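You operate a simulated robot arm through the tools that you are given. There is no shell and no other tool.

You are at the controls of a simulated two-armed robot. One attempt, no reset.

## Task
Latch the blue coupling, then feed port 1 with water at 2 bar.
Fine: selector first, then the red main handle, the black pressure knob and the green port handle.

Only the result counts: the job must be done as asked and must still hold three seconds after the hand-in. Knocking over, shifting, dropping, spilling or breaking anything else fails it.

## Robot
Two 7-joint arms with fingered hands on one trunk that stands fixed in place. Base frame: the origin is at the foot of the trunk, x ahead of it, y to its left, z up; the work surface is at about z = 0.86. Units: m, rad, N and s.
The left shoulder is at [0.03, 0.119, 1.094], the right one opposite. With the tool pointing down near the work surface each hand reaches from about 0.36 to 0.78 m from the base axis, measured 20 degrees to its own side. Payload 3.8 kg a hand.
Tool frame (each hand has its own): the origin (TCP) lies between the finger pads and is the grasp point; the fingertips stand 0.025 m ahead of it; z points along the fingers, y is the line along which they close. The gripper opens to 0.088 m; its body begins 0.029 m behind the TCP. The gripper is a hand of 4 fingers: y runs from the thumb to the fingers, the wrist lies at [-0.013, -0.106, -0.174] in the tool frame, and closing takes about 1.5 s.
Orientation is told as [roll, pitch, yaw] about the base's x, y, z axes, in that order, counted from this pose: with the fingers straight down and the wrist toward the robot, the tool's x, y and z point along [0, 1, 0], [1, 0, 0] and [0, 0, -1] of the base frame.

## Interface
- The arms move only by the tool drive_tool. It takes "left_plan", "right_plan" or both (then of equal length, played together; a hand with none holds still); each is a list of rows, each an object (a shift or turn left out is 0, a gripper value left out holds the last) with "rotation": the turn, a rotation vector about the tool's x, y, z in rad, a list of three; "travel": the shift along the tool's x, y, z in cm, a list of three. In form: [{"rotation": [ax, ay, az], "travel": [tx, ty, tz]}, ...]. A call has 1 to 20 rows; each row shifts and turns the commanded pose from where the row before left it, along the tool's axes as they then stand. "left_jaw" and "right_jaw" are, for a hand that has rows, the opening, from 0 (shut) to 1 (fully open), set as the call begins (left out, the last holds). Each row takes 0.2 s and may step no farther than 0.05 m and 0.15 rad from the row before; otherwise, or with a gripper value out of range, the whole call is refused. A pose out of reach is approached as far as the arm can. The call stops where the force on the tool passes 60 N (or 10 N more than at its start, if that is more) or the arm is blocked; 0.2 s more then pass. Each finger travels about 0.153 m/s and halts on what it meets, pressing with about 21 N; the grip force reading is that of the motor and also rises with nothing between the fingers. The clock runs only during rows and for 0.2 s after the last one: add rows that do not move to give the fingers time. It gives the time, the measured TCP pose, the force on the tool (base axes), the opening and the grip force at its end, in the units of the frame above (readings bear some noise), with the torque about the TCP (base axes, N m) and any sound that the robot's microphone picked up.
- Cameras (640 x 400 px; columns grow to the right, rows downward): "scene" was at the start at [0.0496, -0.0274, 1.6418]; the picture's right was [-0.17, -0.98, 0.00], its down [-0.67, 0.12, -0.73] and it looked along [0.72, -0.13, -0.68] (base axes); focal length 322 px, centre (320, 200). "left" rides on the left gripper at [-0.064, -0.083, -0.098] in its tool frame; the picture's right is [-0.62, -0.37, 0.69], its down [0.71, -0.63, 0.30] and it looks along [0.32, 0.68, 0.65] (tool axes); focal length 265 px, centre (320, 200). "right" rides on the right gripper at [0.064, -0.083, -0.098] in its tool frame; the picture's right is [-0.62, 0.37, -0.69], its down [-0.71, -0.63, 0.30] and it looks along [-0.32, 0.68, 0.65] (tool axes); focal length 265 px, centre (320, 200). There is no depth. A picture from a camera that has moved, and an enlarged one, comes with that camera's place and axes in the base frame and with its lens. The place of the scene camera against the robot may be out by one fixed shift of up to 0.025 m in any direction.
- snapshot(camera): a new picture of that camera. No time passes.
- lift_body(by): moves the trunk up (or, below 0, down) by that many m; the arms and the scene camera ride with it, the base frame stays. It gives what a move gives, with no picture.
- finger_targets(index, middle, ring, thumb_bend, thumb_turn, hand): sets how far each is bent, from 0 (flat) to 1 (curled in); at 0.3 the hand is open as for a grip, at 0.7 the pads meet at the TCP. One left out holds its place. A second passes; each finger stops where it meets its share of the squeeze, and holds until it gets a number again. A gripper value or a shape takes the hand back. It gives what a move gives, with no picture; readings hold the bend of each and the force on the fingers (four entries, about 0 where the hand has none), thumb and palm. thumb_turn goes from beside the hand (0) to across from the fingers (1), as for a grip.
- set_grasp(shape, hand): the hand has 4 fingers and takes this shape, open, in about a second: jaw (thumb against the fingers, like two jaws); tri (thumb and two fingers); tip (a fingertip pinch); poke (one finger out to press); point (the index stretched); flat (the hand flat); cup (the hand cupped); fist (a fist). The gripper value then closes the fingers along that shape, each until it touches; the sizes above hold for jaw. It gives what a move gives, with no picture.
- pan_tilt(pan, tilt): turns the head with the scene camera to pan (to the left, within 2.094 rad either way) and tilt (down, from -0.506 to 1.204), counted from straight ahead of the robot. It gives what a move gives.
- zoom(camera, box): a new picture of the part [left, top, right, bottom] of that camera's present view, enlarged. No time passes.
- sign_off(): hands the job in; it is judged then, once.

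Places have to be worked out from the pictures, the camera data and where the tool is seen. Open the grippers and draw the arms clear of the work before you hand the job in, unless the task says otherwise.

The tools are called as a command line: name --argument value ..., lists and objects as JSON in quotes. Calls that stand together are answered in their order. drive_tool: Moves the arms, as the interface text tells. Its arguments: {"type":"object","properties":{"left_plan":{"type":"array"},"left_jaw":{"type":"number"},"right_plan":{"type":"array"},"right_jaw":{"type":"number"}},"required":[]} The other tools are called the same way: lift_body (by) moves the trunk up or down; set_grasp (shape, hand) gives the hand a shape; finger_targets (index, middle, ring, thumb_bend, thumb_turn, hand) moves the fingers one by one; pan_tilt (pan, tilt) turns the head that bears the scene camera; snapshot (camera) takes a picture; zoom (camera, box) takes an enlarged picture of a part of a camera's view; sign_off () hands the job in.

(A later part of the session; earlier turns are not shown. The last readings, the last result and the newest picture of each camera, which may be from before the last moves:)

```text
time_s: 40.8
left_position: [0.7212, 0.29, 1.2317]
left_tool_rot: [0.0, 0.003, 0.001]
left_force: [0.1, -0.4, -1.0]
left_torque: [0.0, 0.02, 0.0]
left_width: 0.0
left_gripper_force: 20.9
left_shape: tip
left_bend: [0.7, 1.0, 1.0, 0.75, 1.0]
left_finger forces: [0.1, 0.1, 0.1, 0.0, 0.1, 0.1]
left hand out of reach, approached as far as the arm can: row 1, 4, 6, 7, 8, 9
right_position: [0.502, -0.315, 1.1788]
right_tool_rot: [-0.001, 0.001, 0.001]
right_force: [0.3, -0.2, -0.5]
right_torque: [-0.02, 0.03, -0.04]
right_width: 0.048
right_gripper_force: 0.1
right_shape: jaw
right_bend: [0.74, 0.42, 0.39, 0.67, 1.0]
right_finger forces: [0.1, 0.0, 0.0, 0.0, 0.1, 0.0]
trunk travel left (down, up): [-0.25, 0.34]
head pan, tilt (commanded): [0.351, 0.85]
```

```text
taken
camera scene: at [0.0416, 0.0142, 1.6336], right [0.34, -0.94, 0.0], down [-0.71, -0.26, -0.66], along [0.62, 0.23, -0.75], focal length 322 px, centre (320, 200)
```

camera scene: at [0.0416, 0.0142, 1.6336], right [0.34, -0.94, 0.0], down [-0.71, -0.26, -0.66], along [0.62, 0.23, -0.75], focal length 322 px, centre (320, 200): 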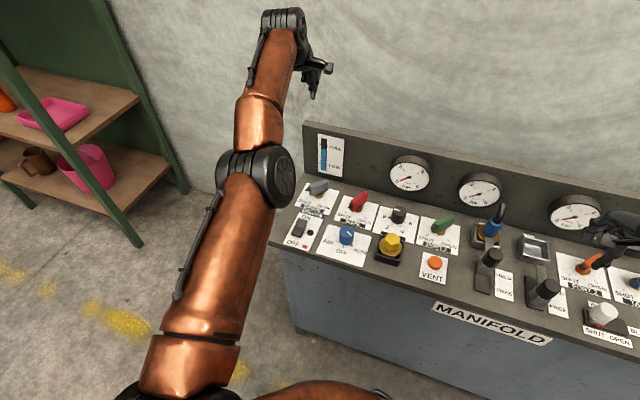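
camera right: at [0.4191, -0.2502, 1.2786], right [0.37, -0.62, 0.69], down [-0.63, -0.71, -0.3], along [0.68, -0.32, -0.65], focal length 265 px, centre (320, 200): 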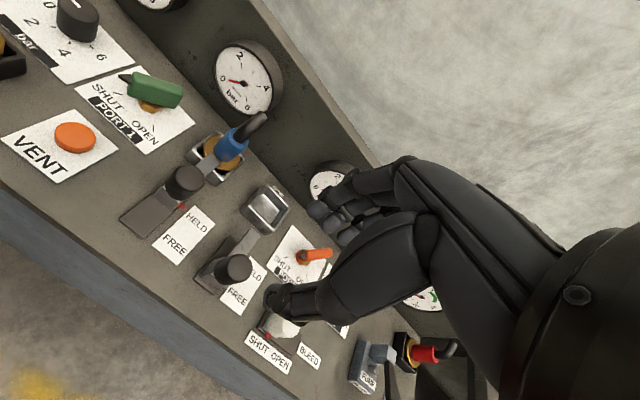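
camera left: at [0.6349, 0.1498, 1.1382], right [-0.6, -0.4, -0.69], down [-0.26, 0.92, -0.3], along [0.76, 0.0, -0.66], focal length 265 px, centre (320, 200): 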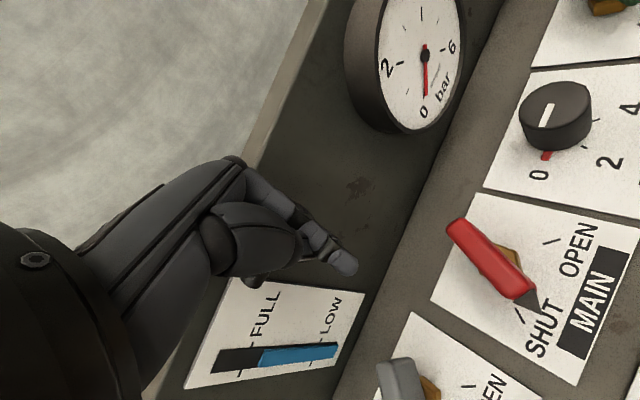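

Comparing numbers, out-of-reach rows simply restart from the achieved pose, so nothing is lost. Now at (0.72, 0.29, 1.23) I test retreating straight toward the robot.

drive_tool --left_plan '[{"travel": [0, -3, 0]}, {"travel": [0, -3, 0]}, {"travel": [0, -3, 0]}, {"travel": [0, 0, 0]}]'

snapshot --camera "scene"

```text
time_s: 41.8
left_position: [0.7108, 0.3079, 1.2562]
left_tool_rot: [0.0, 0.002, 0.002]
left_force: [0.3, 0.1, -0.3]
left_torque: [0.01, -0.01, 0.0]
left_width: 0.0002
left_gripper_force: 21.0
left_shape: tip
left_bend: [0.7, 1.0, 1.0, 0.75, 1.0]
left_finger forces: [0.1, 0.1, 0.0, 0.1, 0.0, 0.1]
left hand out of reach, approached as far as the arm can: row 1, 2, 3
right_position: [0.5024, -0.3145, 1.1797]
right_tool_rot: [0.0, 0.0, 0.0]
right_force: [0.1, -0.4, 0.9]
right_torque: [-0.03, 0.01, 0.02]
right_width: 0.0483
right_gripper_force: 0.1
right_shape: jaw
right_bend: [0.74, 0.42, 0.39, 0.67, 1.0]
right_finger forces: [0.0, 0.0, 0.1, 0.0, 0.1, 0.0]
trunk travel left (down, up): [-0.25, 0.34]
head pan, tilt (commanded): [0.351, 0.85]
```

```text
taken
camera scene: at [0.0416, 0.0139, 1.6336], right [0.34, -0.94, 0.0], down [-0.71, -0.26, -0.66], along [0.62, 0.23, -0.75], focal length 322 px, centre (320, 200)
```

scene: 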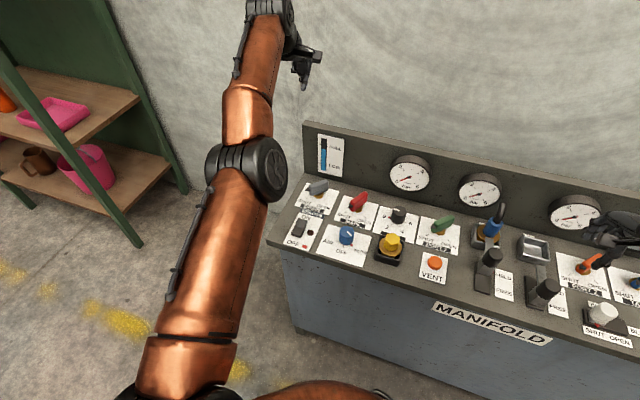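

Retreating is still blocked and the hand slides sideways. I probe other directions — first to the right and downward at this safe height — to unwind the elbow.

drive_tool --left_plan '[{"travel": [0, 0, 4]}, {"travel": [0, 0, 4]}, {"travel": [0, -2, 3]}, {"travel": [0, -3, 0]}, {"travel": [0, -3, 0]}, {"travel": [0, 0, 0]}]'

snapshot --camera "scene"

```text
time_s: 43.1
left_position: [0.7246, 0.3352, 1.162]
left_tool_rot: [0.0, 0.003, 0.0]
left_force: [0.6, 0.0, -1.0]
left_torque: [-0.02, -0.02, 0.02]
left_width: 0.0
left_gripper_force: 21.0
left_shape: tip
left_bend: [0.7, 1.0, 1.0, 0.75, 1.0]
left_finger forces: [0.0, 0.0, 0.0, 0.0, 0.0, 0.0]
left hand out of reach, approached as far as the arm can: row 1, 2, 3, 4, 5
right_position: [0.5023, -0.3154, 1.1794]
right_tool_rot: [0.0, 0.001, -0.001]
right_force: [-0.1, 0.1, 0.7]
right_torque: [0.0, 0.01, 0.02]
right_width: 0.0481
right_gripper_force: 0.0
right_shape: jaw
right_bend: [0.74, 0.42, 0.39, 0.67, 1.0]
right_finger forces: [0.1, 0.2, 0.0, 0.1, 0.0, 0.1]
trunk travel left (down, up): [-0.25, 0.34]
head pan, tilt (commanded): [0.351, 0.85]
```

```text
taken
camera scene: at [0.0416, 0.0138, 1.6336], right [0.34, -0.94, 0.0], down [-0.71, -0.26, -0.66], along [0.62, 0.23, -0.75], focal length 322 px, centre (320, 200)
```

scene: 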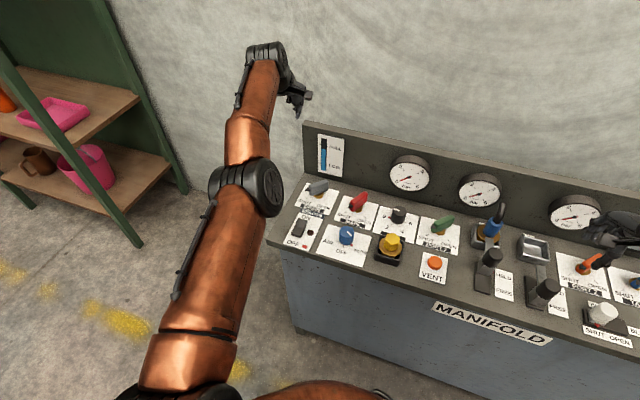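

Since the arm isn't fully straight, a wrist joint limit is the likely blocker. I tilt the fingers forward (rotation about tool x) to relieve the wrist and then try retreating.

drive_tool --left_plan '[{"rotation": [-0.15, 0, 0]}, {"rotation": [-0.15, 0, 0]}, {"rotation": [-0.15, 0, 0]}, {"rotation": [-0.15, 0, 0]}, {"travel": [0, 0, 0]}]'

drive_tool --left_plan '[{"travel": [0, -2.5, -1.7]}, {"travel": [0, -2.5, -1.7]}, {"travel": [0, -2.5, -1.7]}, {"travel": [0, 0, 0]}]'

snapshot --camera "scene"

```text
time_s: 44.4
left_position: [0.804, 0.3605, 1.1699]
left_tool_rot: [0.0, -0.601, 0.001]
left_force: [-0.3, -0.2, 0.1]
left_torque: [0.01, -0.03, 0.04]
left_width: 0.0001
left_gripper_force: 21.6
left_shape: tip
left_bend: [0.7, 1.0, 1.0, 0.75, 1.0]
left_finger forces: [0.0, 0.2, 0.1, 0.1, 0.0, 0.0]
left hand out of reach, approached as far as the arm can: row 1, 2, 3, 4
right_position: [0.5025, -0.315, 1.1793]
right_tool_rot: [0.0, 0.0, 0.0]
right_force: [-0.5, -0.4, -1.3]
right_torque: [0.0, 0.05, -0.06]
right_width: 0.0484
right_gripper_force: 0.1
right_shape: jaw
right_bend: [0.74, 0.42, 0.39, 0.67, 1.0]
right_finger forces: [0.1, 0.0, 0.0, 0.1, 0.0, 0.1]
trunk travel left (down, up): [-0.25, 0.34]
head pan, tilt (commanded): [0.351, 0.85]
```

```text
time_s: 45.4
left_position: [0.7963, 0.3789, 1.1705]
left_tool_rot: [0.0, -0.599, 0.001]
left_force: [0.5, 0.9, 0.4]
left_torque: [0.0, 0.03, -0.01]
left_width: 0.0001
left_gripper_force: 20.7
left_shape: tip
left_bend: [0.7, 1.0, 1.0, 0.75, 1.0]
left_finger forces: [0.0, 0.1, 0.1, 0.0, 0.1, 0.1]
left hand out of reach, approached as far as the arm can: row 1, 2, 3
right_position: [0.5022, -0.3147, 1.1795]
right_tool_rot: [-0.001, 0.0, -0.001]
right_force: [0.3, 0.7, 0.5]
right_torque: [-0.04, 0.02, 0.02]
right_width: 0.0483
right_gripper_force: 0.0
right_shape: jaw
right_bend: [0.74, 0.42, 0.39, 0.67, 1.0]
right_finger forces: [0.0, 0.0, 0.0, 0.0, 0.0, 0.0]
trunk travel left (down, up): [-0.25, 0.34]
head pan, tilt (commanded): [0.351, 0.85]
```

```text
taken
camera scene: at [0.0415, 0.0139, 1.6336], right [0.34, -0.94, 0.0], down [-0.71, -0.26, -0.66], along [0.62, 0.23, -0.75], focal length 322 px, centre (320, 200)
```

scene: 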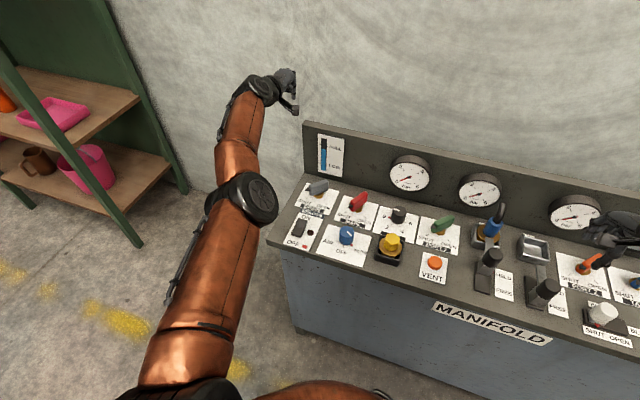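

The wrist still can't come back. I tilt the fingers further forward (safe height above the panel) so the forearm can fold, then retry retreating.

drive_tool --left_plan '[{"rotation": [-0.15, 0, 0]}, {"rotation": [-0.15, 0, 0]}, {"rotation": [-0.15, 0, 0]}, {"rotation": [-0.15, 0, 0]}, {"travel": [0, -1.1, -2.6]}, {"travel": [0, -1.1, -2.6]}, {"travel": [0, -1.1, -2.6]}, {"travel": [0, 0, 0]}]'

snapshot --camera "scene"

```text
time_s: 47.1
left_position: [0.7215, 0.379, 1.1788]
left_tool_rot: [0.002, -1.2, 0.001]
left_force: [-0.2, 0.2, -0.2]
left_torque: [0.0, 0.0, 0.01]
left_width: 0.0
left_gripper_force: 20.9
left_shape: tip
left_bend: [0.7, 1.0, 1.0, 0.75, 1.0]
left_finger forces: [0.0, 0.0, 0.0, 0.1, 0.0, 0.0]
left hand out of reach, approached as far as the arm can: row 1, 2, 4
right_position: [0.5032, -0.315, 1.1793]
right_tool_rot: [-0.002, -0.002, 0.001]
right_force: [0.7, -0.1, 0.2]
right_torque: [-0.01, 0.02, -0.01]
right_width: 0.0482
right_gripper_force: 0.1
right_shape: jaw
right_bend: [0.74, 0.42, 0.39, 0.67, 1.0]
right_finger forces: [0.1, 0.0, 0.0, 0.0, 0.0, 0.0]
trunk travel left (down, up): [-0.25, 0.34]
head pan, tilt (commanded): [0.351, 0.85]
```

```text
taken
camera scene: at [0.0421, 0.0136, 1.6336], right [0.34, -0.94, 0.0], down [-0.71, -0.26, -0.66], along [0.62, 0.23, -0.75], focal length 322 px, centre (320, 200)
```

scene: 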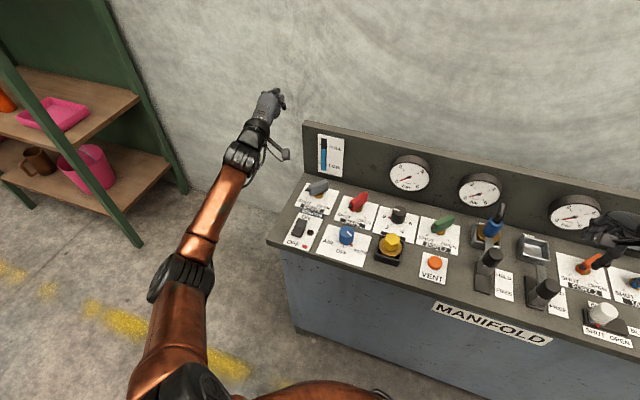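

Retreating works again with the elbow swung outward. I pull back further and then tilt the tool back to vertical.

drive_tool --left_plan '[{"travel": [0, -1.45, -3.73]}, {"travel": [0, -1.45, -3.73]}, {"travel": [0, -1.45, -3.73]}, {"travel": [0, -1.45, -3.73]}, {"rotation": [0.15, 0, 0]}, {"rotation": [0.15, 0, 0]}, {"rotation": [0.15, 0, 0]}, {"rotation": [0.15, 0, 0]}, {"travel": [0, 0, 0]}]'

snapshot --camera "scene"

```text
time_s: 49.1
left_position: [0.5599, 0.3778, 1.1797]
left_tool_rot: [-0.002, -0.599, 0.005]
left_force: [0.2, -0.5, 0.0]
left_torque: [0.01, 0.01, 0.02]
left_width: 0.0002
left_gripper_force: 21.1
left_shape: tip
left_bend: [0.7, 1.0, 1.0, 0.75, 1.0]
left_finger forces: [0.0, 0.0, 0.1, 0.0, 0.0, 0.1]
right_position: [0.5018, -0.3137, 1.1787]
right_tool_rot: [0.0, 0.0, 0.0]
right_force: [0.2, 0.2, 0.0]
right_torque: [0.01, 0.02, 0.0]
right_width: 0.0482
right_gripper_force: 0.0
right_shape: jaw
right_bend: [0.74, 0.42, 0.39, 0.67, 1.0]
right_finger forces: [0.1, 0.0, 0.1, 0.0, 0.0, 0.1]
trunk travel left (down, up): [-0.25, 0.34]
head pan, tilt (commanded): [0.351, 0.85]
```

```text
taken
camera scene: at [0.041, 0.0152, 1.6336], right [0.34, -0.94, 0.0], down [-0.71, -0.26, -0.66], along [0.62, 0.23, -0.75], focal length 322 px, centre (320, 200)
```

scene: 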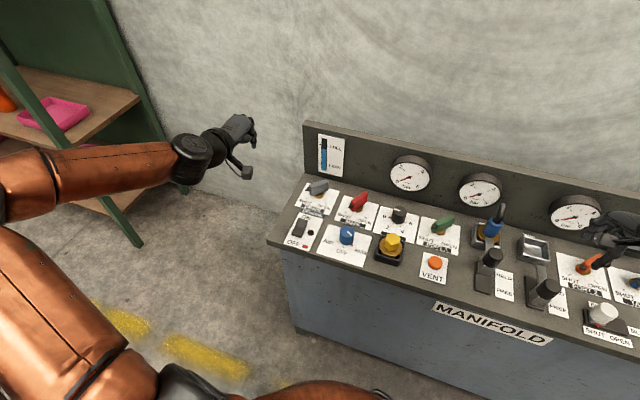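

The arm is back in its regular elbow-out posture. I finish tilting to vertical, and turn the head back to the panel to see the MAIN handle's current angle.

drive_tool --left_plan '[{"rotation": [0.15, 0, 0]}, {"rotation": [0.15, 0, 0]}, {"rotation": [0.15, 0, 0]}, {"rotation": [0.15, 0, 0]}, {"travel": [0, 0, 0]}]'

pan_tilt --pan -0.05 --tilt 0.8

snapshot --camera "scene"

zoom --camera "scene" --box '[160, 170, 340, 300]'

```text
time_s: 50.4
left_position: [0.5605, 0.3791, 1.1799]
left_tool_rot: [-0.001, 0.0, 0.002]
left_force: [0.1, 0.2, 0.0]
left_torque: [0.0, 0.03, -0.02]
left_width: 0.0
left_gripper_force: 20.7
left_shape: tip
left_bend: [0.7, 1.0, 1.0, 0.75, 1.0]
left_finger forces: [0.1, 0.0, 0.0, 0.1, 0.0, 0.1]
right_position: [0.5009, -0.3152, 1.179]
right_tool_rot: [0.001, 0.001, 0.002]
right_force: [-0.3, 0.1, 0.5]
right_torque: [0.01, -0.01, -0.01]
right_width: 0.048
right_gripper_force: 0.0
right_shape: jaw
right_bend: [0.74, 0.42, 0.39, 0.67, 1.0]
right_finger forces: [0.1, 0.1, 0.0, 0.1, 0.1, 0.0]
trunk travel left (down, up): [-0.25, 0.34]
head pan, tilt (commanded): [0.351, 0.85]
```

```text
time_s: 51.2
left_position: [0.5599, 0.3764, 1.1787]
left_tool_rot: [0.0, -0.001, 0.001]
left_force: [0.2, 0.0, -0.6]
left_torque: [0.0, -0.03, 0.0]
left_width: 0.0
left_gripper_force: 20.9
left_shape: tip
left_bend: [0.7, 1.0, 1.0, 0.75, 1.0]
left_finger forces: [0.0, 0.0, 0.0, 0.0, 0.0, 0.0]
right_position: [0.5026, -0.315, 1.1797]
right_tool_rot: [-0.002, 0.0, -0.003]
right_force: [0.1, -0.2, 0.2]
right_torque: [0.01, 0.0, 0.0]
right_width: 0.0481
right_gripper_force: 0.0
right_shape: jaw
right_bend: [0.74, 0.42, 0.39, 0.67, 1.0]
right_finger forces: [0.0, 0.0, 0.0, 0.0, 0.1, 0.0]
trunk travel left (down, up): [-0.25, 0.34]
head pan, tilt (commanded): [-0.051, 0.799]
```

```text
taken
camera scene: at [0.0485, -0.0168, 1.6376], right [-0.05, -1.0, 0.0], down [-0.72, 0.04, -0.7], along [0.7, -0.03, -0.72], focal length 322 px, centre (320, 200)
```

scene: 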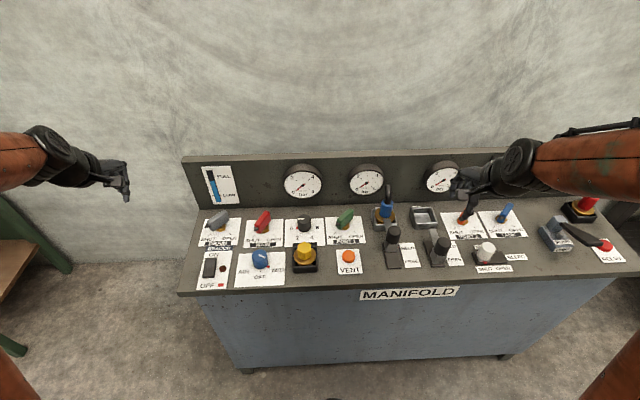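

```text
3.08 times, centred on (250, 235) of scene
camera zoom: at [0.0485, -0.0168, 1.6376], right [-0.05, -1.0, 0.0], down [-0.72, 0.04, -0.7], along [0.7, -0.03, -0.72], focal length 990 px, centre (535, 92)
```

zoom: 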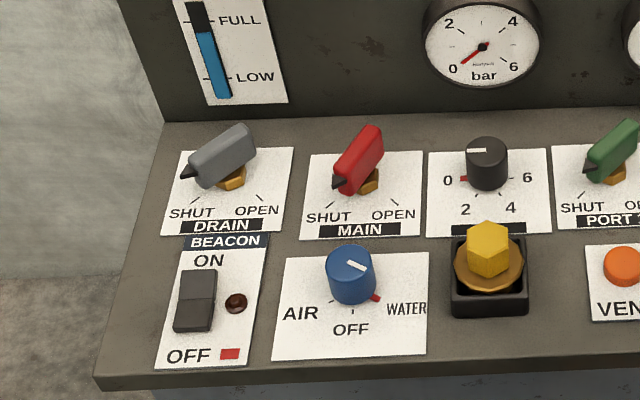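

MAIN is at roughly 150° (a bit off SHUT); everything else is unchanged. I go back with yaw 0 to hover beside the near end at (0.6925, 0.177, 1.01).

drive_tool --left_plan '[{"travel": [-2.88, 1.89, 2.41]}, {"travel": [-2.88, 1.89, 2.41]}, {"travel": [-2.88, 1.89, 2.41]}, {"travel": [-2.88, 1.89, 2.41]}, {"travel": [-2.88, 1.89, 2.41]}, {"travel": [-2.88, 1.89, 2.41]}, {"travel": [-2.88, 1.89, 2.41]}, {"travel": [0, 0, 0]}]'

snapshot --camera "left"

zoom --camera "scene" --box '[160, 150, 340, 280]'

```text
time_s: 53.0
left_position: [0.6927, 0.177, 1.0098]
left_tool_rot: [0.001, 0.001, 0.002]
left_force: [-1.0, 0.0, -0.4]
left_torque: [0.01, -0.01, 0.01]
left_width: 0.0001
left_gripper_force: 21.7
left_shape: tip
left_bend: [0.7, 1.0, 1.0, 0.75, 1.0]
left_finger forces: [0.0, 0.0, 0.1, 0.1, 0.0, 0.0]
right_position: [0.5016, -0.3141, 1.1803]
right_tool_rot: [0.001, 0.0, 0.001]
right_force: [0.4, -0.5, -0.5]
right_torque: [-0.02, -0.01, 0.02]
right_width: 0.0482
right_gripper_force: 0.1
right_shape: jaw
right_bend: [0.74, 0.42, 0.39, 0.67, 1.0]
right_finger forces: [0.1, 0.0, 0.0, 0.1, 0.1, 0.1]
trunk travel left (down, up): [-0.25, 0.34]
head pan, tilt (commanded): [-0.051, 0.799]
```

```text
taken
camera left: at [0.6098, 0.1126, 1.1084], right [-0.37, -0.62, -0.69], down [-0.63, 0.71, -0.3], along [0.68, 0.33, -0.65], focal length 265 px, centre (320, 200)
```

left: 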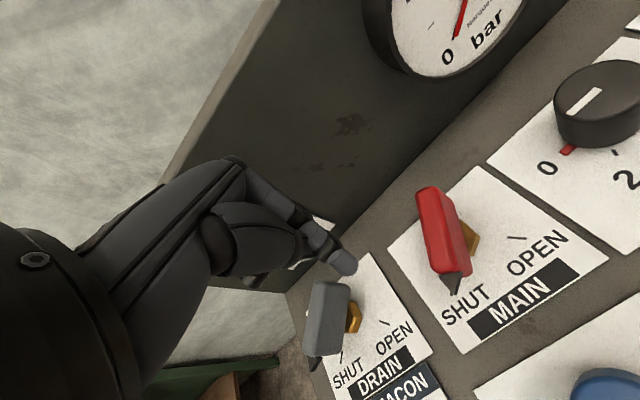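

```text
3.08 times, centred on (250, 215) of scene
camera zoom: at [0.0479, -0.0164, 1.6377], right [-0.05, -1.0, 0.0], down [-0.72, 0.04, -0.7], along [0.7, -0.04, -0.72], focal length 990 px, centre (535, 154)
```

zoom: 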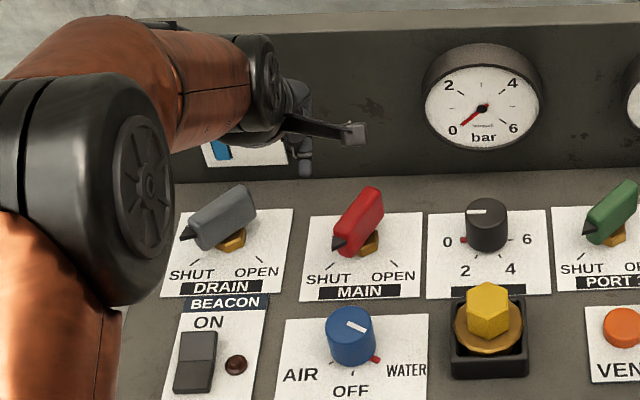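

All reachable at yaw 0. The bar's axis measures ~150°. I descend to z≈0.91 at this spot.

drive_tool --left_plan '[{"travel": [0, 0, 3.0]}, {"travel": [0, 0, 3.0]}, {"travel": [0, 0, 2.5]}, {"travel": [0, 0, 1.5]}, {"travel": [0, 0, 0]}]'

snapshot --camera "left"

```text
time_s: 54.2
left_position: [0.694, 0.1772, 0.9104]
left_tool_rot: [0.002, 0.0, 0.003]
left_force: [-0.2, 1.0, -1.0]
left_torque: [0.01, 0.0, 0.0]
left_width: 0.0
left_gripper_force: 21.1
left_shape: tip
left_bend: [0.7, 1.0, 1.0, 0.75, 1.0]
left_finger forces: [0.0, 0.0, 0.0, 0.0, 0.0, 0.0]
right_position: [0.5028, -0.3145, 1.1787]
right_tool_rot: [0.0, -0.001, -0.001]
right_force: [-0.2, -0.1, -0.3]
right_torque: [-0.02, -0.01, 0.01]
right_width: 0.0483
right_gripper_force: 0.1
right_shape: jaw
right_bend: [0.74, 0.42, 0.39, 0.67, 1.0]
right_finger forces: [0.1, 0.0, 0.1, 0.0, 0.0, 0.1]
trunk travel left (down, up): [-0.25, 0.34]
head pan, tilt (commanded): [-0.051, 0.799]
```

```text
taken
camera left: at [0.6104, 0.1123, 1.0085], right [-0.37, -0.62, -0.69], down [-0.63, 0.71, -0.3], along [0.68, 0.33, -0.65], focal length 265 px, centre (320, 200)
```

left: 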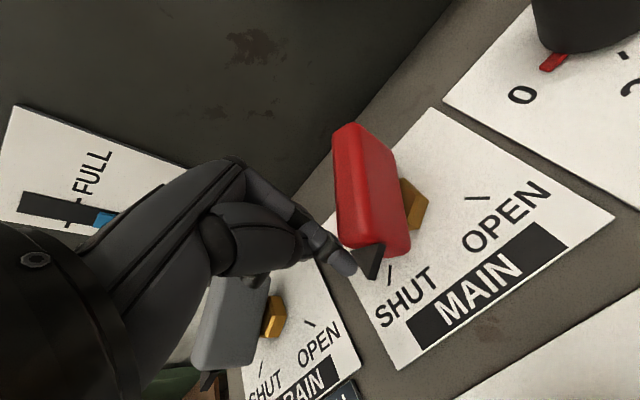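

In position and reachable. I push along the arc toward near-right, up to about θ≈195°.

drive_tool --left_plan '[{"travel": [-1.02, -0.57, 0]}, {"travel": [-0.63, -0.81, 0]}, {"travel": [-0.75, -0.62, 0]}, {"travel": [-0.85, -0.42, 0]}, {"travel": [0, 0, 0]}]'

snapshot --camera "left"

```text
time_s: 55.4
left_position: [0.6689, 0.1446, 0.911]
left_tool_rot: [0.001, 0.001, 0.002]
left_force: [-0.9, 5.0, 1.0]
left_torque: [-0.02, -0.02, 0.12]
left_width: 0.0
left_gripper_force: 20.9
left_shape: tip
left_bend: [0.7, 1.0, 1.0, 0.75, 1.0]
left_finger forces: [0.2, 3.6, 0.1, 0.1, 0.1, 0.0]
right_position: [0.5025, -0.3141, 1.1798]
right_tool_rot: [0.0, 0.001, 0.0]
right_force: [0.6, -0.1, 0.2]
right_torque: [-0.02, 0.0, 0.01]
right_width: 0.0485
right_gripper_force: 0.0
right_shape: jaw
right_bend: [0.74, 0.42, 0.39, 0.67, 1.0]
right_finger forces: [0.0, 0.0, 0.0, 0.0, 0.0, 0.0]
trunk travel left (down, up): [-0.25, 0.34]
head pan, tilt (commanded): [-0.051, 0.799]
```

```text
taken
camera left: at [0.5856, 0.0811, 1.0088], right [-0.37, -0.62, -0.69], down [-0.63, 0.71, -0.3], along [0.68, 0.33, -0.65], focal length 265 px, centre (320, 200)
```

left: 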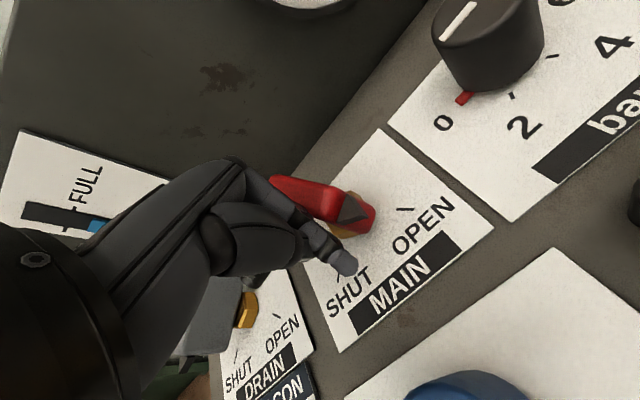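

It turns smoothly with only 5 N. I continue the arc toward OPEN.

drive_tool --left_plan '[{"travel": [-0.9, -0.15, 0]}, {"travel": [-0.9, 0.08, 0]}, {"travel": [0, 0, 0]}]'

snapshot --camera "left"

```text
time_s: 56.2
left_position: [0.6663, 0.1377, 0.9102]
left_tool_rot: [0.005, 0.002, 0.012]
left_force: [-15.0, 43.3, 10.4]
left_torque: [-0.52, -0.41, 1.45]
left_width: 0.0
left_gripper_force: 21.4
left_shape: tip
left_bend: [0.7, 1.0, 1.0, 0.75, 1.0]
left_finger forces: [2.0, 41.6, 0.1, 0.0, 0.0, 0.0]
right_position: [0.4995, -0.3101, 1.1828]
right_tool_rot: [-0.003, -0.001, -0.002]
right_force: [0.7, 0.4, 0.4]
right_torque: [-0.02, 0.0, -0.03]
right_width: 0.0485
right_gripper_force: 0.1
right_shape: jaw
right_bend: [0.74, 0.42, 0.39, 0.67, 1.0]
right_finger forces: [0.0, 0.0, 0.1, 0.1, 0.0, 0.0]
trunk travel left (down, up): [-0.25, 0.34]
head pan, tilt (commanded): [-0.051, 0.799]
```

```text
taken
camera left: at [0.5833, 0.0739, 1.0084], right [-0.36, -0.62, -0.7], down [-0.64, 0.71, -0.3], along [0.68, 0.34, -0.65], focal length 265 px, centre (320, 200)
```

left: 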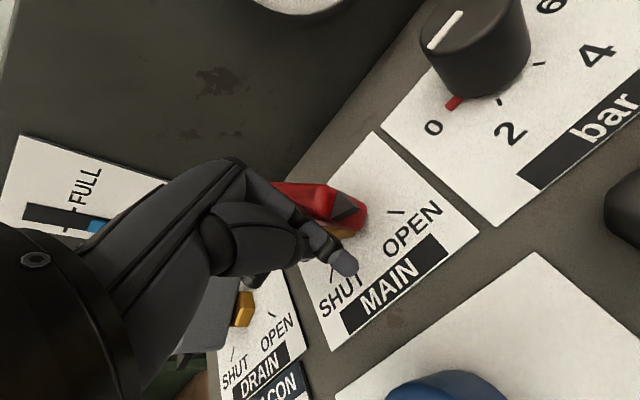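

Force jumped to 43 N: the curled middle finger is bearing on the bar near its pivot and jamming it. I back off to the left and turn the hand to yaw +0.75 so that only the index side pushes the near end.

drive_tool --left_plan '[{"travel": [1.7, 0, 0]}, {"travel": [1.7, 0, 0]}, {"travel": [0, -0.3, 0], "rotation": [0, 0, -0.15]}, {"rotation": [0, 0, -0.15]}, {"rotation": [0, 0, -0.15]}, {"rotation": [0, 0, -0.15]}, {"rotation": [0, 0, -0.15]}, {"travel": [0, 0, 0]}]'

snapshot --camera "left"

zoom --camera "scene" --box '[160, 150, 340, 280]'

```text
time_s: 58.0
left_position: [0.6653, 0.1606, 0.9102]
left_tool_rot: [0.0, -0.001, 0.751]
left_force: [-0.7, 0.1, 0.6]
left_torque: [0.01, -0.02, 0.0]
left_width: 0.0001
left_gripper_force: 20.5
left_shape: tip
left_bend: [0.7, 1.0, 1.0, 0.75, 1.0]
left_finger forces: [0.0, 0.0, 0.1, 0.0, 0.1, 0.0]
right_position: [0.5025, -0.315, 1.18]
right_tool_rot: [-0.001, 0.0, 0.001]
right_force: [0.0, 0.4, 0.0]
right_torque: [0.0, -0.03, -0.01]
right_width: 0.0481
right_gripper_force: 0.0
right_shape: jaw
right_bend: [0.74, 0.42, 0.39, 0.67, 1.0]
right_finger forces: [0.0, 0.0, 0.1, 0.1, 0.1, 0.1]
trunk travel left (down, up): [-0.25, 0.34]
head pan, tilt (commanded): [-0.051, 0.799]
```

```text
taken
camera left: at [0.6476, 0.0562, 1.0091], right [0.15, -0.7, -0.69], down [-0.95, 0.09, -0.3], along [0.28, 0.7, -0.65], focal length 265 px, centre (320, 200)
```

left: 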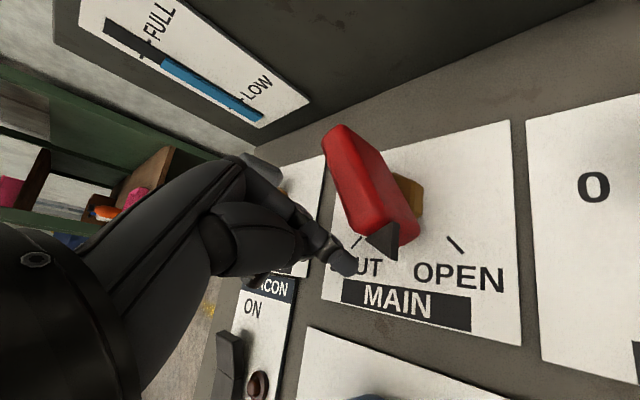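

```text
3.08 times, centred on (250, 215) of scene
camera zoom: at [0.0485, -0.017, 1.6377], right [-0.05, -1.0, 0.0], down [-0.72, 0.04, -0.7], along [0.7, -0.04, -0.72], focal length 990 px, centre (535, 154)
```

zoom: 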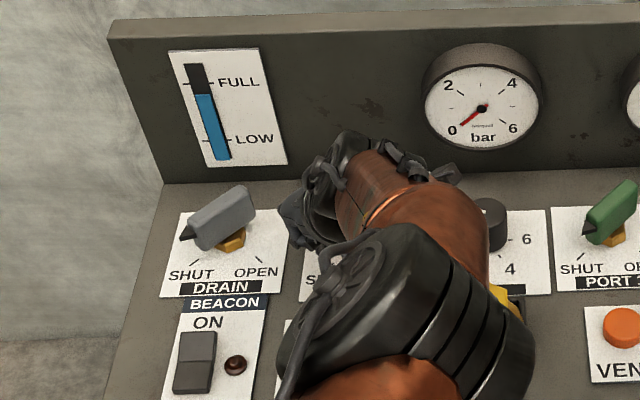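

The handle is now at ≈209° (OPEN at ≈225°). I push again from the left with the index side.

drive_tool --left_plan '[{"travel": [-1.57, -1.33, 0]}, {"travel": [-0.66, -0.61, 0]}, {"travel": [-0.54, -0.31, 0]}, {"travel": [0, 0, 0]}]'

snapshot --camera "left"

```text
time_s: 59.0
left_position: [0.6661, 0.1291, 0.9118]
left_tool_rot: [0.003, 0.001, 0.756]
left_force: [-10.0, 21.3, 3.0]
left_torque: [-0.23, -0.16, 0.13]
left_width: 0.0
left_gripper_force: 20.6
left_shape: tip
left_bend: [0.7, 1.0, 1.0, 0.75, 1.0]
left_finger forces: [42.5, 0.1, 0.1, 0.0, 0.0, 0.0]
right_position: [0.501, -0.3129, 1.1813]
right_tool_rot: [-0.002, 0.001, 0.001]
right_force: [0.4, -0.7, 0.3]
right_torque: [0.01, 0.04, 0.01]
right_width: 0.0481
right_gripper_force: 0.0
right_shape: jaw
right_bend: [0.74, 0.42, 0.39, 0.67, 1.0]
right_finger forces: [0.0, 0.1, 0.0, 0.0, 0.1, 0.0]
trunk travel left (down, up): [-0.25, 0.34]
head pan, tilt (commanded): [-0.051, 0.799]
```

```text
taken
camera left: at [0.6489, 0.0258, 1.0087], right [0.15, -0.7, -0.69], down [-0.95, 0.09, -0.3], along [0.27, 0.71, -0.65], focal length 265 px, centre (320, 200)
```

left: 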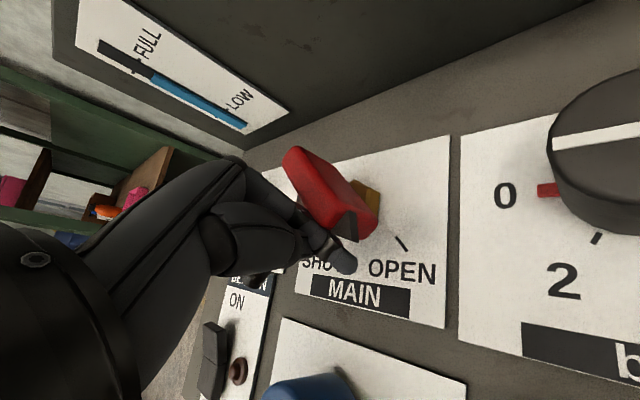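

Index force rose to 42 N, so the handle is likely at its stop. I back off and lift to check the handle's pointer and the gauge.

drive_tool --left_plan '[{"travel": [1.5, 0.3, 0]}, {"travel": [1.0, 0, 0]}, {"travel": [0, 0, -3]}, {"travel": [0, 0, -3]}, {"travel": [0, 0, -3]}, {"travel": [0, -3, -2]}, {"travel": [0, -3, -1]}, {"travel": [0, 0, 0]}]'

snapshot --camera "left"

zoom --camera "scene" --box '[160, 150, 400, 290]'

```text
time_s: 60.8
left_position: [0.6086, 0.1025, 1.0298]
left_tool_rot: [0.001, 0.001, 0.75]
left_force: [0.3, 0.0, -0.6]
left_torque: [0.01, 0.01, 0.0]
left_width: 0.0
left_gripper_force: 20.8
left_shape: tip
left_bend: [0.7, 1.0, 1.0, 0.75, 1.0]
left_finger forces: [0.0, 0.0, 0.1, 0.0, 0.1, 0.2]
right_position: [0.5026, -0.3135, 1.1804]
right_tool_rot: [-0.001, 0.0, 0.0]
right_force: [0.1, 0.9, 2.1]
right_torque: [-0.05, -0.03, 0.02]
right_width: 0.0481
right_gripper_force: 0.1
right_shape: jaw
right_bend: [0.74, 0.42, 0.39, 0.67, 1.0]
right_finger forces: [0.0, 0.1, 0.0, 0.0, 0.1, 0.0]
trunk travel left (down, up): [-0.25, 0.34]
head pan, tilt (commanded): [-0.051, 0.799]
```

```text
taken
camera left: at [0.5918, 0.0001, 1.129], right [0.15, -0.7, -0.69], down [-0.95, 0.09, -0.3], along [0.28, 0.7, -0.65], focal length 265 px, centre (320, 200)
```

left: 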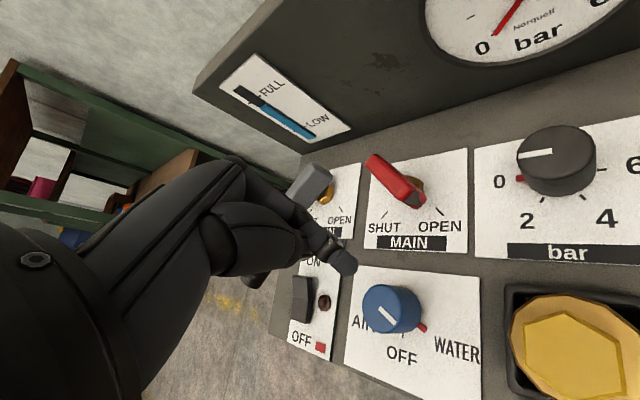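

```text
2.67 times, centred on (280, 220) of scene
camera zoom: at [0.0492, -0.0167, 1.6376], right [-0.05, -1.0, 0.0], down [-0.72, 0.04, -0.7], along [0.7, -0.04, -0.72], focal length 858 px, centre (427, 147)
```

zoom: 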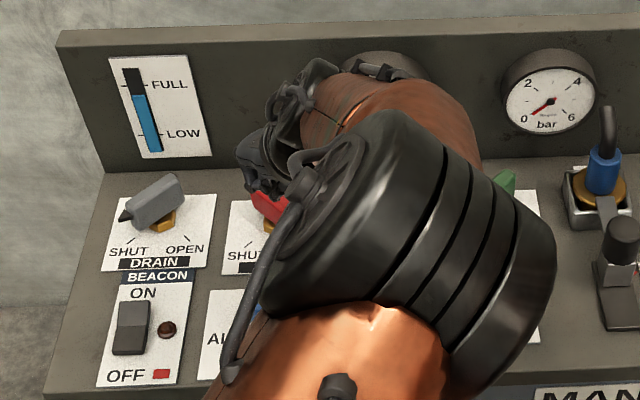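

The hand blocks the head's view; I return to yaw 0 and move left/up so both cameras see the MAIN handle.

drive_tool --left_plan '[{"rotation": [0, 0, 0.15], "travel": [0, 0, -2]}, {"rotation": [0, 0, 0.15], "travel": [0, 0, -2]}, {"rotation": [0, 0, 0.15]}, {"rotation": [0, 0, 0.15]}, {"rotation": [0, 0, 0.15]}, {"travel": [3, -3, 0]}, {"travel": [3, -3, 0]}, {"travel": [0, 0, 0]}]'

snapshot --camera "left"

zoom --camera "scene" --box '[180, 150, 380, 280]'

```text
time_s: 62.6
left_position: [0.5473, 0.1632, 1.0697]
left_tool_rot: [0.001, 0.0, 0.001]
left_force: [-0.4, 0.3, -0.1]
left_torque: [0.0, -0.02, 0.01]
left_width: 0.0002
left_gripper_force: 21.0
left_shape: tip
left_bend: [0.7, 1.0, 1.0, 0.75, 1.0]
left_finger forces: [0.0, 0.0, 0.0, 0.1, 0.0, 0.1]
right_position: [0.502, -0.3154, 1.1774]
right_tool_rot: [-0.001, -0.001, -0.001]
right_force: [0.8, -0.7, -0.1]
right_torque: [0.01, -0.03, -0.02]
right_width: 0.0481
right_gripper_force: 0.1
right_shape: jaw
right_bend: [0.74, 0.42, 0.39, 0.67, 1.0]
right_finger forces: [0.0, 0.1, 0.0, 0.0, 0.0, 0.1]
trunk travel left (down, up): [-0.25, 0.34]
head pan, tilt (commanded): [-0.051, 0.799]
```

```text
taken
camera left: at [0.4647, 0.0991, 1.1686], right [-0.37, -0.62, -0.69], down [-0.63, 0.71, -0.3], along [0.68, 0.32, -0.65], focal length 265 px, centre (320, 200)
```

left: 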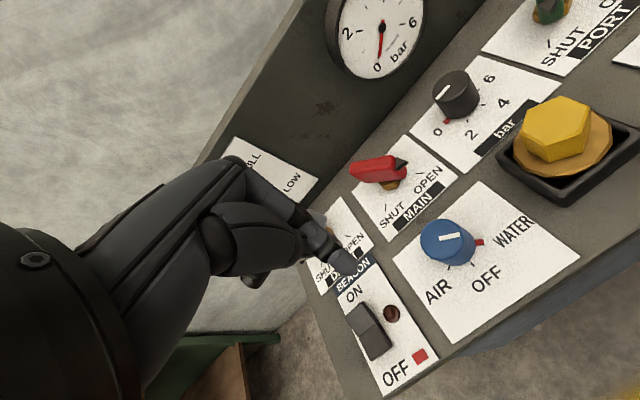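

```text
3.08 times, centred on (280, 215) of scene
camera zoom: at [0.0492, -0.018, 1.6376], right [-0.05, -1.0, 0.0], down [-0.72, 0.04, -0.7], along [0.7, -0.03, -0.72], focal length 990 px, centre (443, 154)
```

zoom: 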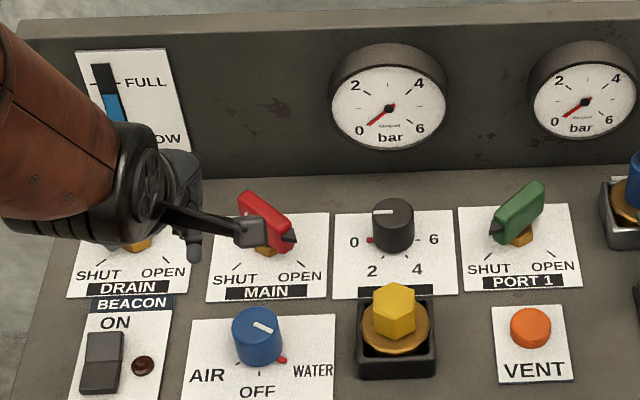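

MAIN now points toward OPEN. I zoom in to compare with the tick.

zoom --camera "left" --box '[330, 130, 470, 250]'

zoom --camera "scene" --box '[240, 200, 370, 260]'

```text
3.33 times, centred on (400, 190) of left
camera zoom: at [0.4647, 0.0991, 1.1686], right [-0.37, -0.62, -0.69], down [-0.63, 0.71, -0.3], along [0.68, 0.32, -0.65], focal length 885 px, centre (53, 233)
```

zoom: 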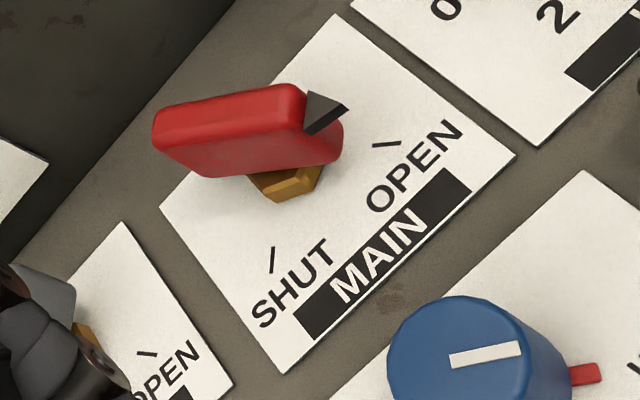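

```text
4.92 times, centred on (305, 230) of scene
camera zoom: at [0.0492, -0.018, 1.6376], right [-0.05, -1.0, 0.0], down [-0.72, 0.04, -0.7], along [0.7, -0.03, -0.72], focal length 1584 px, centre (394, 52)
```

zoom: 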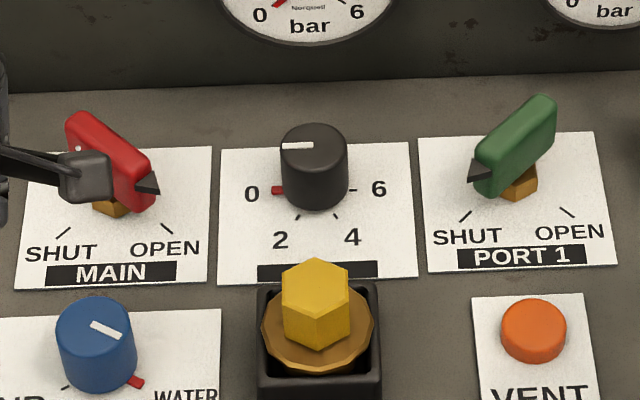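

MAIN's pointer measures ≈223° — on OPEN. Next the black pressure knob, triangulated at (0.693, 0.0155) with top ≈0.908; gauge 1's face stands at x≈0.749 above it, so I'll use a partly open jaw. I open the hand and move to a hover just short of the knob.

set_grasp --hand "left" --shape "jaw"

drive_tool --left_plan '[{"travel": [-3.7, 2.07, 0.5]}, {"travel": [-3.7, 2.07, 0.5]}, {"travel": [-3.7, 2.07, 0.5]}, {"travel": [-3.7, 2.07, 0.5]}, {"rotation": [0, 0, 0.15]}, {"rotation": [0, 0, 0.15]}, {"rotation": [0, 0, 0.05]}, {"travel": [0, 0, 0]}]' --left_jaw 0.62

snapshot --camera "left"

zoom --camera "scene" --box '[220, 140, 400, 270]'

```text
time_s: 63.5
left_position: [0.5488, 0.164, 1.0706]
left_tool_rot: [0.0, 0.001, 0.003]
left_force: [-0.6, -0.3, -1.2]
left_torque: [0.02, -0.01, 0.03]
left_width: 0.0872
left_gripper_force: 0.1
left_shape: jaw
left_bend: [0.3, 0.3, 0.3, 0.3, 0.98]
left_finger forces: [0.0, 0.0, 0.0, 0.0, 0.0, 0.0]
right_position: [0.5022, -0.3148, 1.179]
right_tool_rot: [-0.001, 0.002, 0.0]
right_force: [0.5, 0.7, 0.6]
right_torque: [0.01, -0.02, -0.01]
right_width: 0.0482
right_gripper_force: 0.0
right_shape: jaw
right_bend: [0.74, 0.42, 0.39, 0.67, 1.0]
right_finger forces: [0.0, 0.0, 0.0, 0.0, 0.0, 0.1]
trunk travel left (down, up): [-0.25, 0.34]
head pan, tilt (commanded): [-0.051, 0.799]
```

```text
time_s: 65.3
left_position: [0.6317, 0.0155, 1.0499]
left_tool_rot: [0.001, 0.0, -0.351]
left_force: [0.8, 0.3, 0.0]
left_torque: [0.01, -0.02, -0.04]
left_width: 0.0549
left_gripper_force: 0.1
left_shape: jaw
left_bend: [0.28, 0.4, 0.36, 0.63, 1.0]
left_finger forces: [0.0, 0.0, 0.0, 0.1, 0.0, 0.1]
right_position: [0.5022, -0.3158, 1.1792]
right_tool_rot: [0.001, 0.0, 0.001]
right_force: [-0.1, -0.5, 0.9]
right_torque: [0.01, 0.0, 0.02]
right_width: 0.048
right_gripper_force: 0.1
right_shape: jaw
right_bend: [0.74, 0.42, 0.39, 0.67, 1.0]
right_finger forces: [0.0, 0.0, 0.1, 0.1, 0.0, 0.0]
trunk travel left (down, up): [-0.25, 0.34]
head pan, tilt (commanded): [-0.051, 0.799]
```

```text
taken
camera left: at [0.5311, -0.0156, 1.1487], right [-0.56, -0.46, -0.69], down [-0.35, 0.89, -0.3], along [0.75, 0.07, -0.65], focal length 265 px, centre (320, 200)
```

left: 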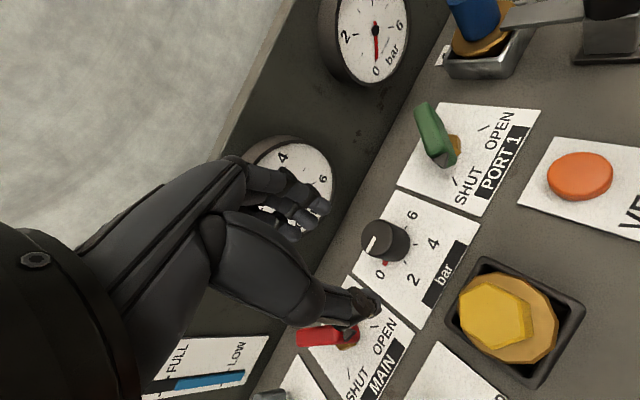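

```text
3.08 times, centred on (310, 205) of scene
camera zoom: at [0.0486, -0.017, 1.6376], right [-0.05, -1.0, 0.0], down [-0.72, 0.04, -0.7], along [0.7, -0.04, -0.72], focal length 990 px, centre (351, 185)
```

zoom: 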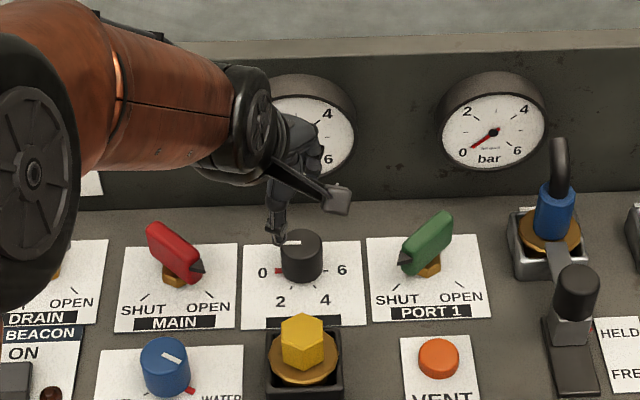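

I zoom in on the knob to refine its position relative to the hand.

zoom --camera "left" --box '[330, 190, 450, 290]'

```text
4.00 times, centred on (390, 240) of left
camera zoom: at [0.5311, -0.0156, 1.1487], right [-0.56, -0.46, -0.69], down [-0.35, 0.89, -0.3], along [0.75, 0.07, -0.65], focal length 1062 px, centre (40, 40)
```

zoom: 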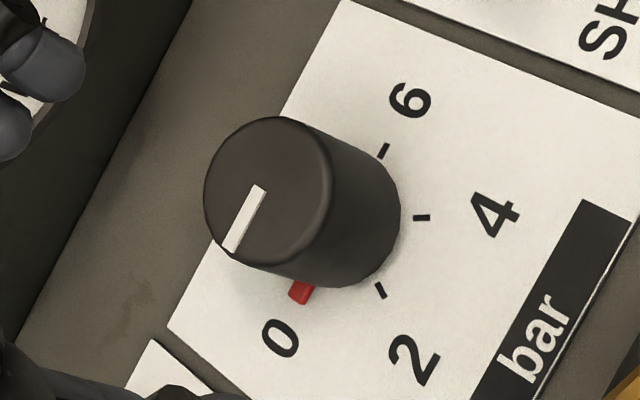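

The knob centre refines to about (0.697, 0.013); scale ticks are 60° apart, so 2 bar is 60° counter-clockwise from 0. I move over it at z≈0.985 and check the gauge clearance.

drive_tool --left_plan '[{"travel": [0, 0, 3.25]}, {"travel": [0, 0, 3.25]}, {"travel": [1.0, 3.08, 0]}, {"travel": [1.0, 3.08, 0]}, {"travel": [0, 0, 0]}]'

snapshot --camera "left"

zoom --camera "scene" --box '[240, 150, 360, 250]'

```text
time_s: 66.5
left_position: [0.6959, 0.0135, 0.9864]
left_tool_rot: [0.001, 0.0, -0.348]
left_force: [0.6, -0.1, 0.5]
left_torque: [0.01, -0.02, -0.01]
left_width: 0.0548
left_gripper_force: 0.1
left_shape: jaw
left_bend: [0.29, 0.4, 0.36, 0.63, 1.0]
left_finger forces: [0.0, 0.1, 0.1, 0.1, 0.0, 0.0]
right_position: [0.5021, -0.3155, 1.1803]
right_tool_rot: [0.0, 0.0, -0.001]
right_force: [0.1, 0.1, -0.4]
right_torque: [0.02, 0.04, -0.02]
right_width: 0.0483
right_gripper_force: 0.1
right_shape: jaw
right_bend: [0.74, 0.42, 0.39, 0.67, 1.0]
right_finger forces: [0.0, 0.0, 0.0, 0.0, 0.0, 0.1]
trunk travel left (down, up): [-0.25, 0.34]
head pan, tilt (commanded): [-0.051, 0.799]
```

```text
taken
camera left: at [0.5951, -0.0183, 1.0844], right [-0.56, -0.46, -0.69], down [-0.35, 0.89, -0.3], along [0.75, 0.07, -0.65], focal length 265 px, centre (320, 200)
```

left: 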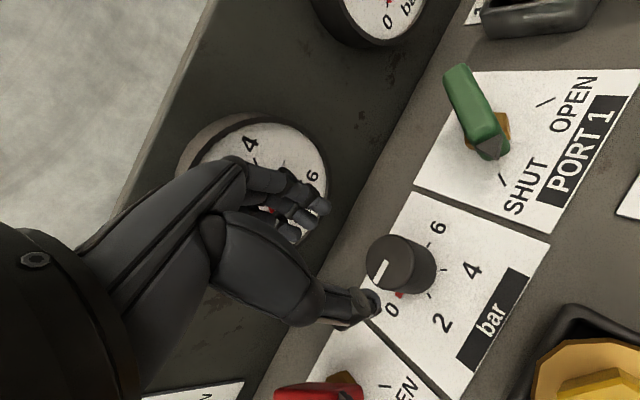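

```text
4.00 times, centred on (300, 200) of scene
camera zoom: at [0.0479, -0.0172, 1.6377], right [-0.05, -1.0, 0.0], down [-0.72, 0.04, -0.7], along [0.7, -0.04, -0.72], focal length 1287 px, centre (400, 200)
```

zoom: 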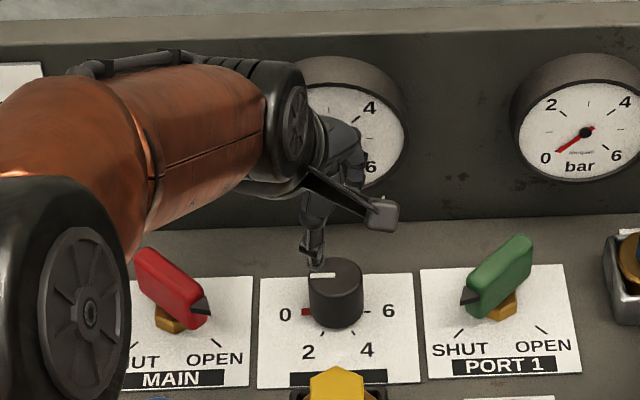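

The knob's predicted pixel matches exactly. I descend onto it.

drive_tool --left_plan '[{"travel": [0, 0, 3.0]}, {"travel": [0, 0, 2.5]}, {"travel": [0, 0, 1.5]}, {"travel": [0, 0, 1.0]}, {"travel": [0, 0, 0]}]'

snapshot --camera "left"

```text
time_s: 67.7
left_position: [0.6956, 0.0132, 0.9053]
left_tool_rot: [-0.003, 0.0, -0.349]
left_force: [0.6, 0.4, 1.5]
left_torque: [0.0, 0.0, 0.01]
left_width: 0.0548
left_gripper_force: 0.1
left_shape: jaw
left_bend: [0.29, 0.4, 0.36, 0.63, 1.0]
left_finger forces: [0.1, 0.1, 0.0, 0.0, 0.1, 0.0]
right_position: [0.5017, -0.3145, 1.1799]
right_tool_rot: [0.001, -0.002, 0.002]
right_force: [0.4, 0.1, 0.3]
right_torque: [0.01, 0.0, 0.03]
right_width: 0.0483
right_gripper_force: 0.2
right_shape: jaw
right_bend: [0.74, 0.42, 0.39, 0.67, 1.0]
right_finger forces: [0.0, 0.1, 0.0, 0.0, 0.1, 0.0]
trunk travel left (down, up): [-0.25, 0.34]
head pan, tilt (commanded): [-0.051, 0.799]
```

```text
taken
camera left: at [0.5956, -0.0183, 1.0043], right [-0.56, -0.46, -0.69], down [-0.35, 0.89, -0.3], along [0.75, 0.07, -0.65], focal length 265 px, centre (320, 200)
```

left: 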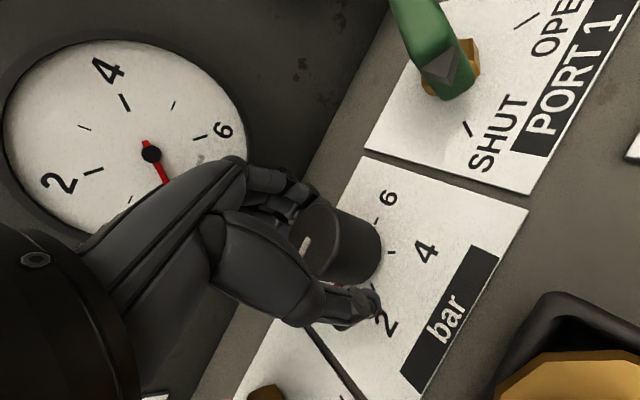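

Clean descent with no contact. I close the jaw on the knob.

drive_tool --left_plan '[{"travel": [0, 0, 0]}, {"travel": [0, 0, 0]}, {"travel": [0, 0, 0]}, {"travel": [0, 0, 0]}, {"travel": [0, 0, 0]}, {"travel": [0, 0, 0]}]' --left_jaw 0.2

snapshot --camera "left"

```text
time_s: 69.1
left_position: [0.6968, 0.0129, 0.905]
left_tool_rot: [0.001, 0.0, -0.349]
left_force: [1.2, -0.7, 0.4]
left_torque: [-0.02, -0.04, 0.03]
left_width: 0.0346
left_gripper_force: 20.8
left_shape: jaw
left_bend: [0.74, 0.47, 0.51, 0.74, 1.0]
left_finger forces: [12.2, 7.0, 0.0, 0.0, 18.0, 0.0]
right_position: [0.5024, -0.3152, 1.1788]
right_tool_rot: [0.0, 0.0, 0.0]
right_force: [-0.1, -0.1, 0.1]
right_torque: [-0.02, 0.01, 0.0]
right_width: 0.0481
right_gripper_force: 0.0
right_shape: jaw
right_bend: [0.74, 0.42, 0.39, 0.67, 1.0]
right_finger forces: [0.1, 0.0, 0.0, 0.0, 0.0, 0.0]
trunk travel left (down, up): [-0.25, 0.34]
head pan, tilt (commanded): [-0.051, 0.799]
```

```text
taken
camera left: at [0.5958, -0.0183, 1.0043], right [-0.56, -0.46, -0.69], down [-0.35, 0.89, -0.3], along [0.75, 0.07, -0.65], focal length 265 px, centre (320, 200)
```

left: 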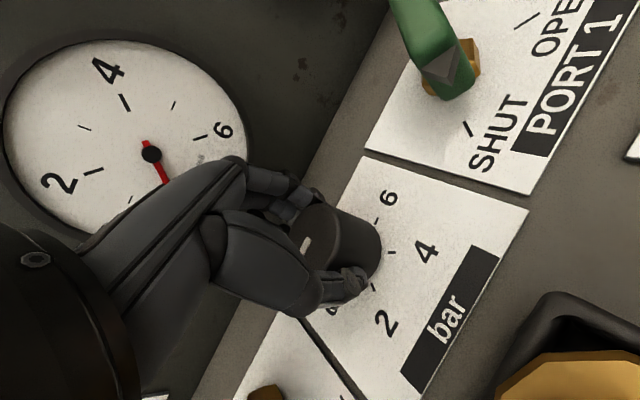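

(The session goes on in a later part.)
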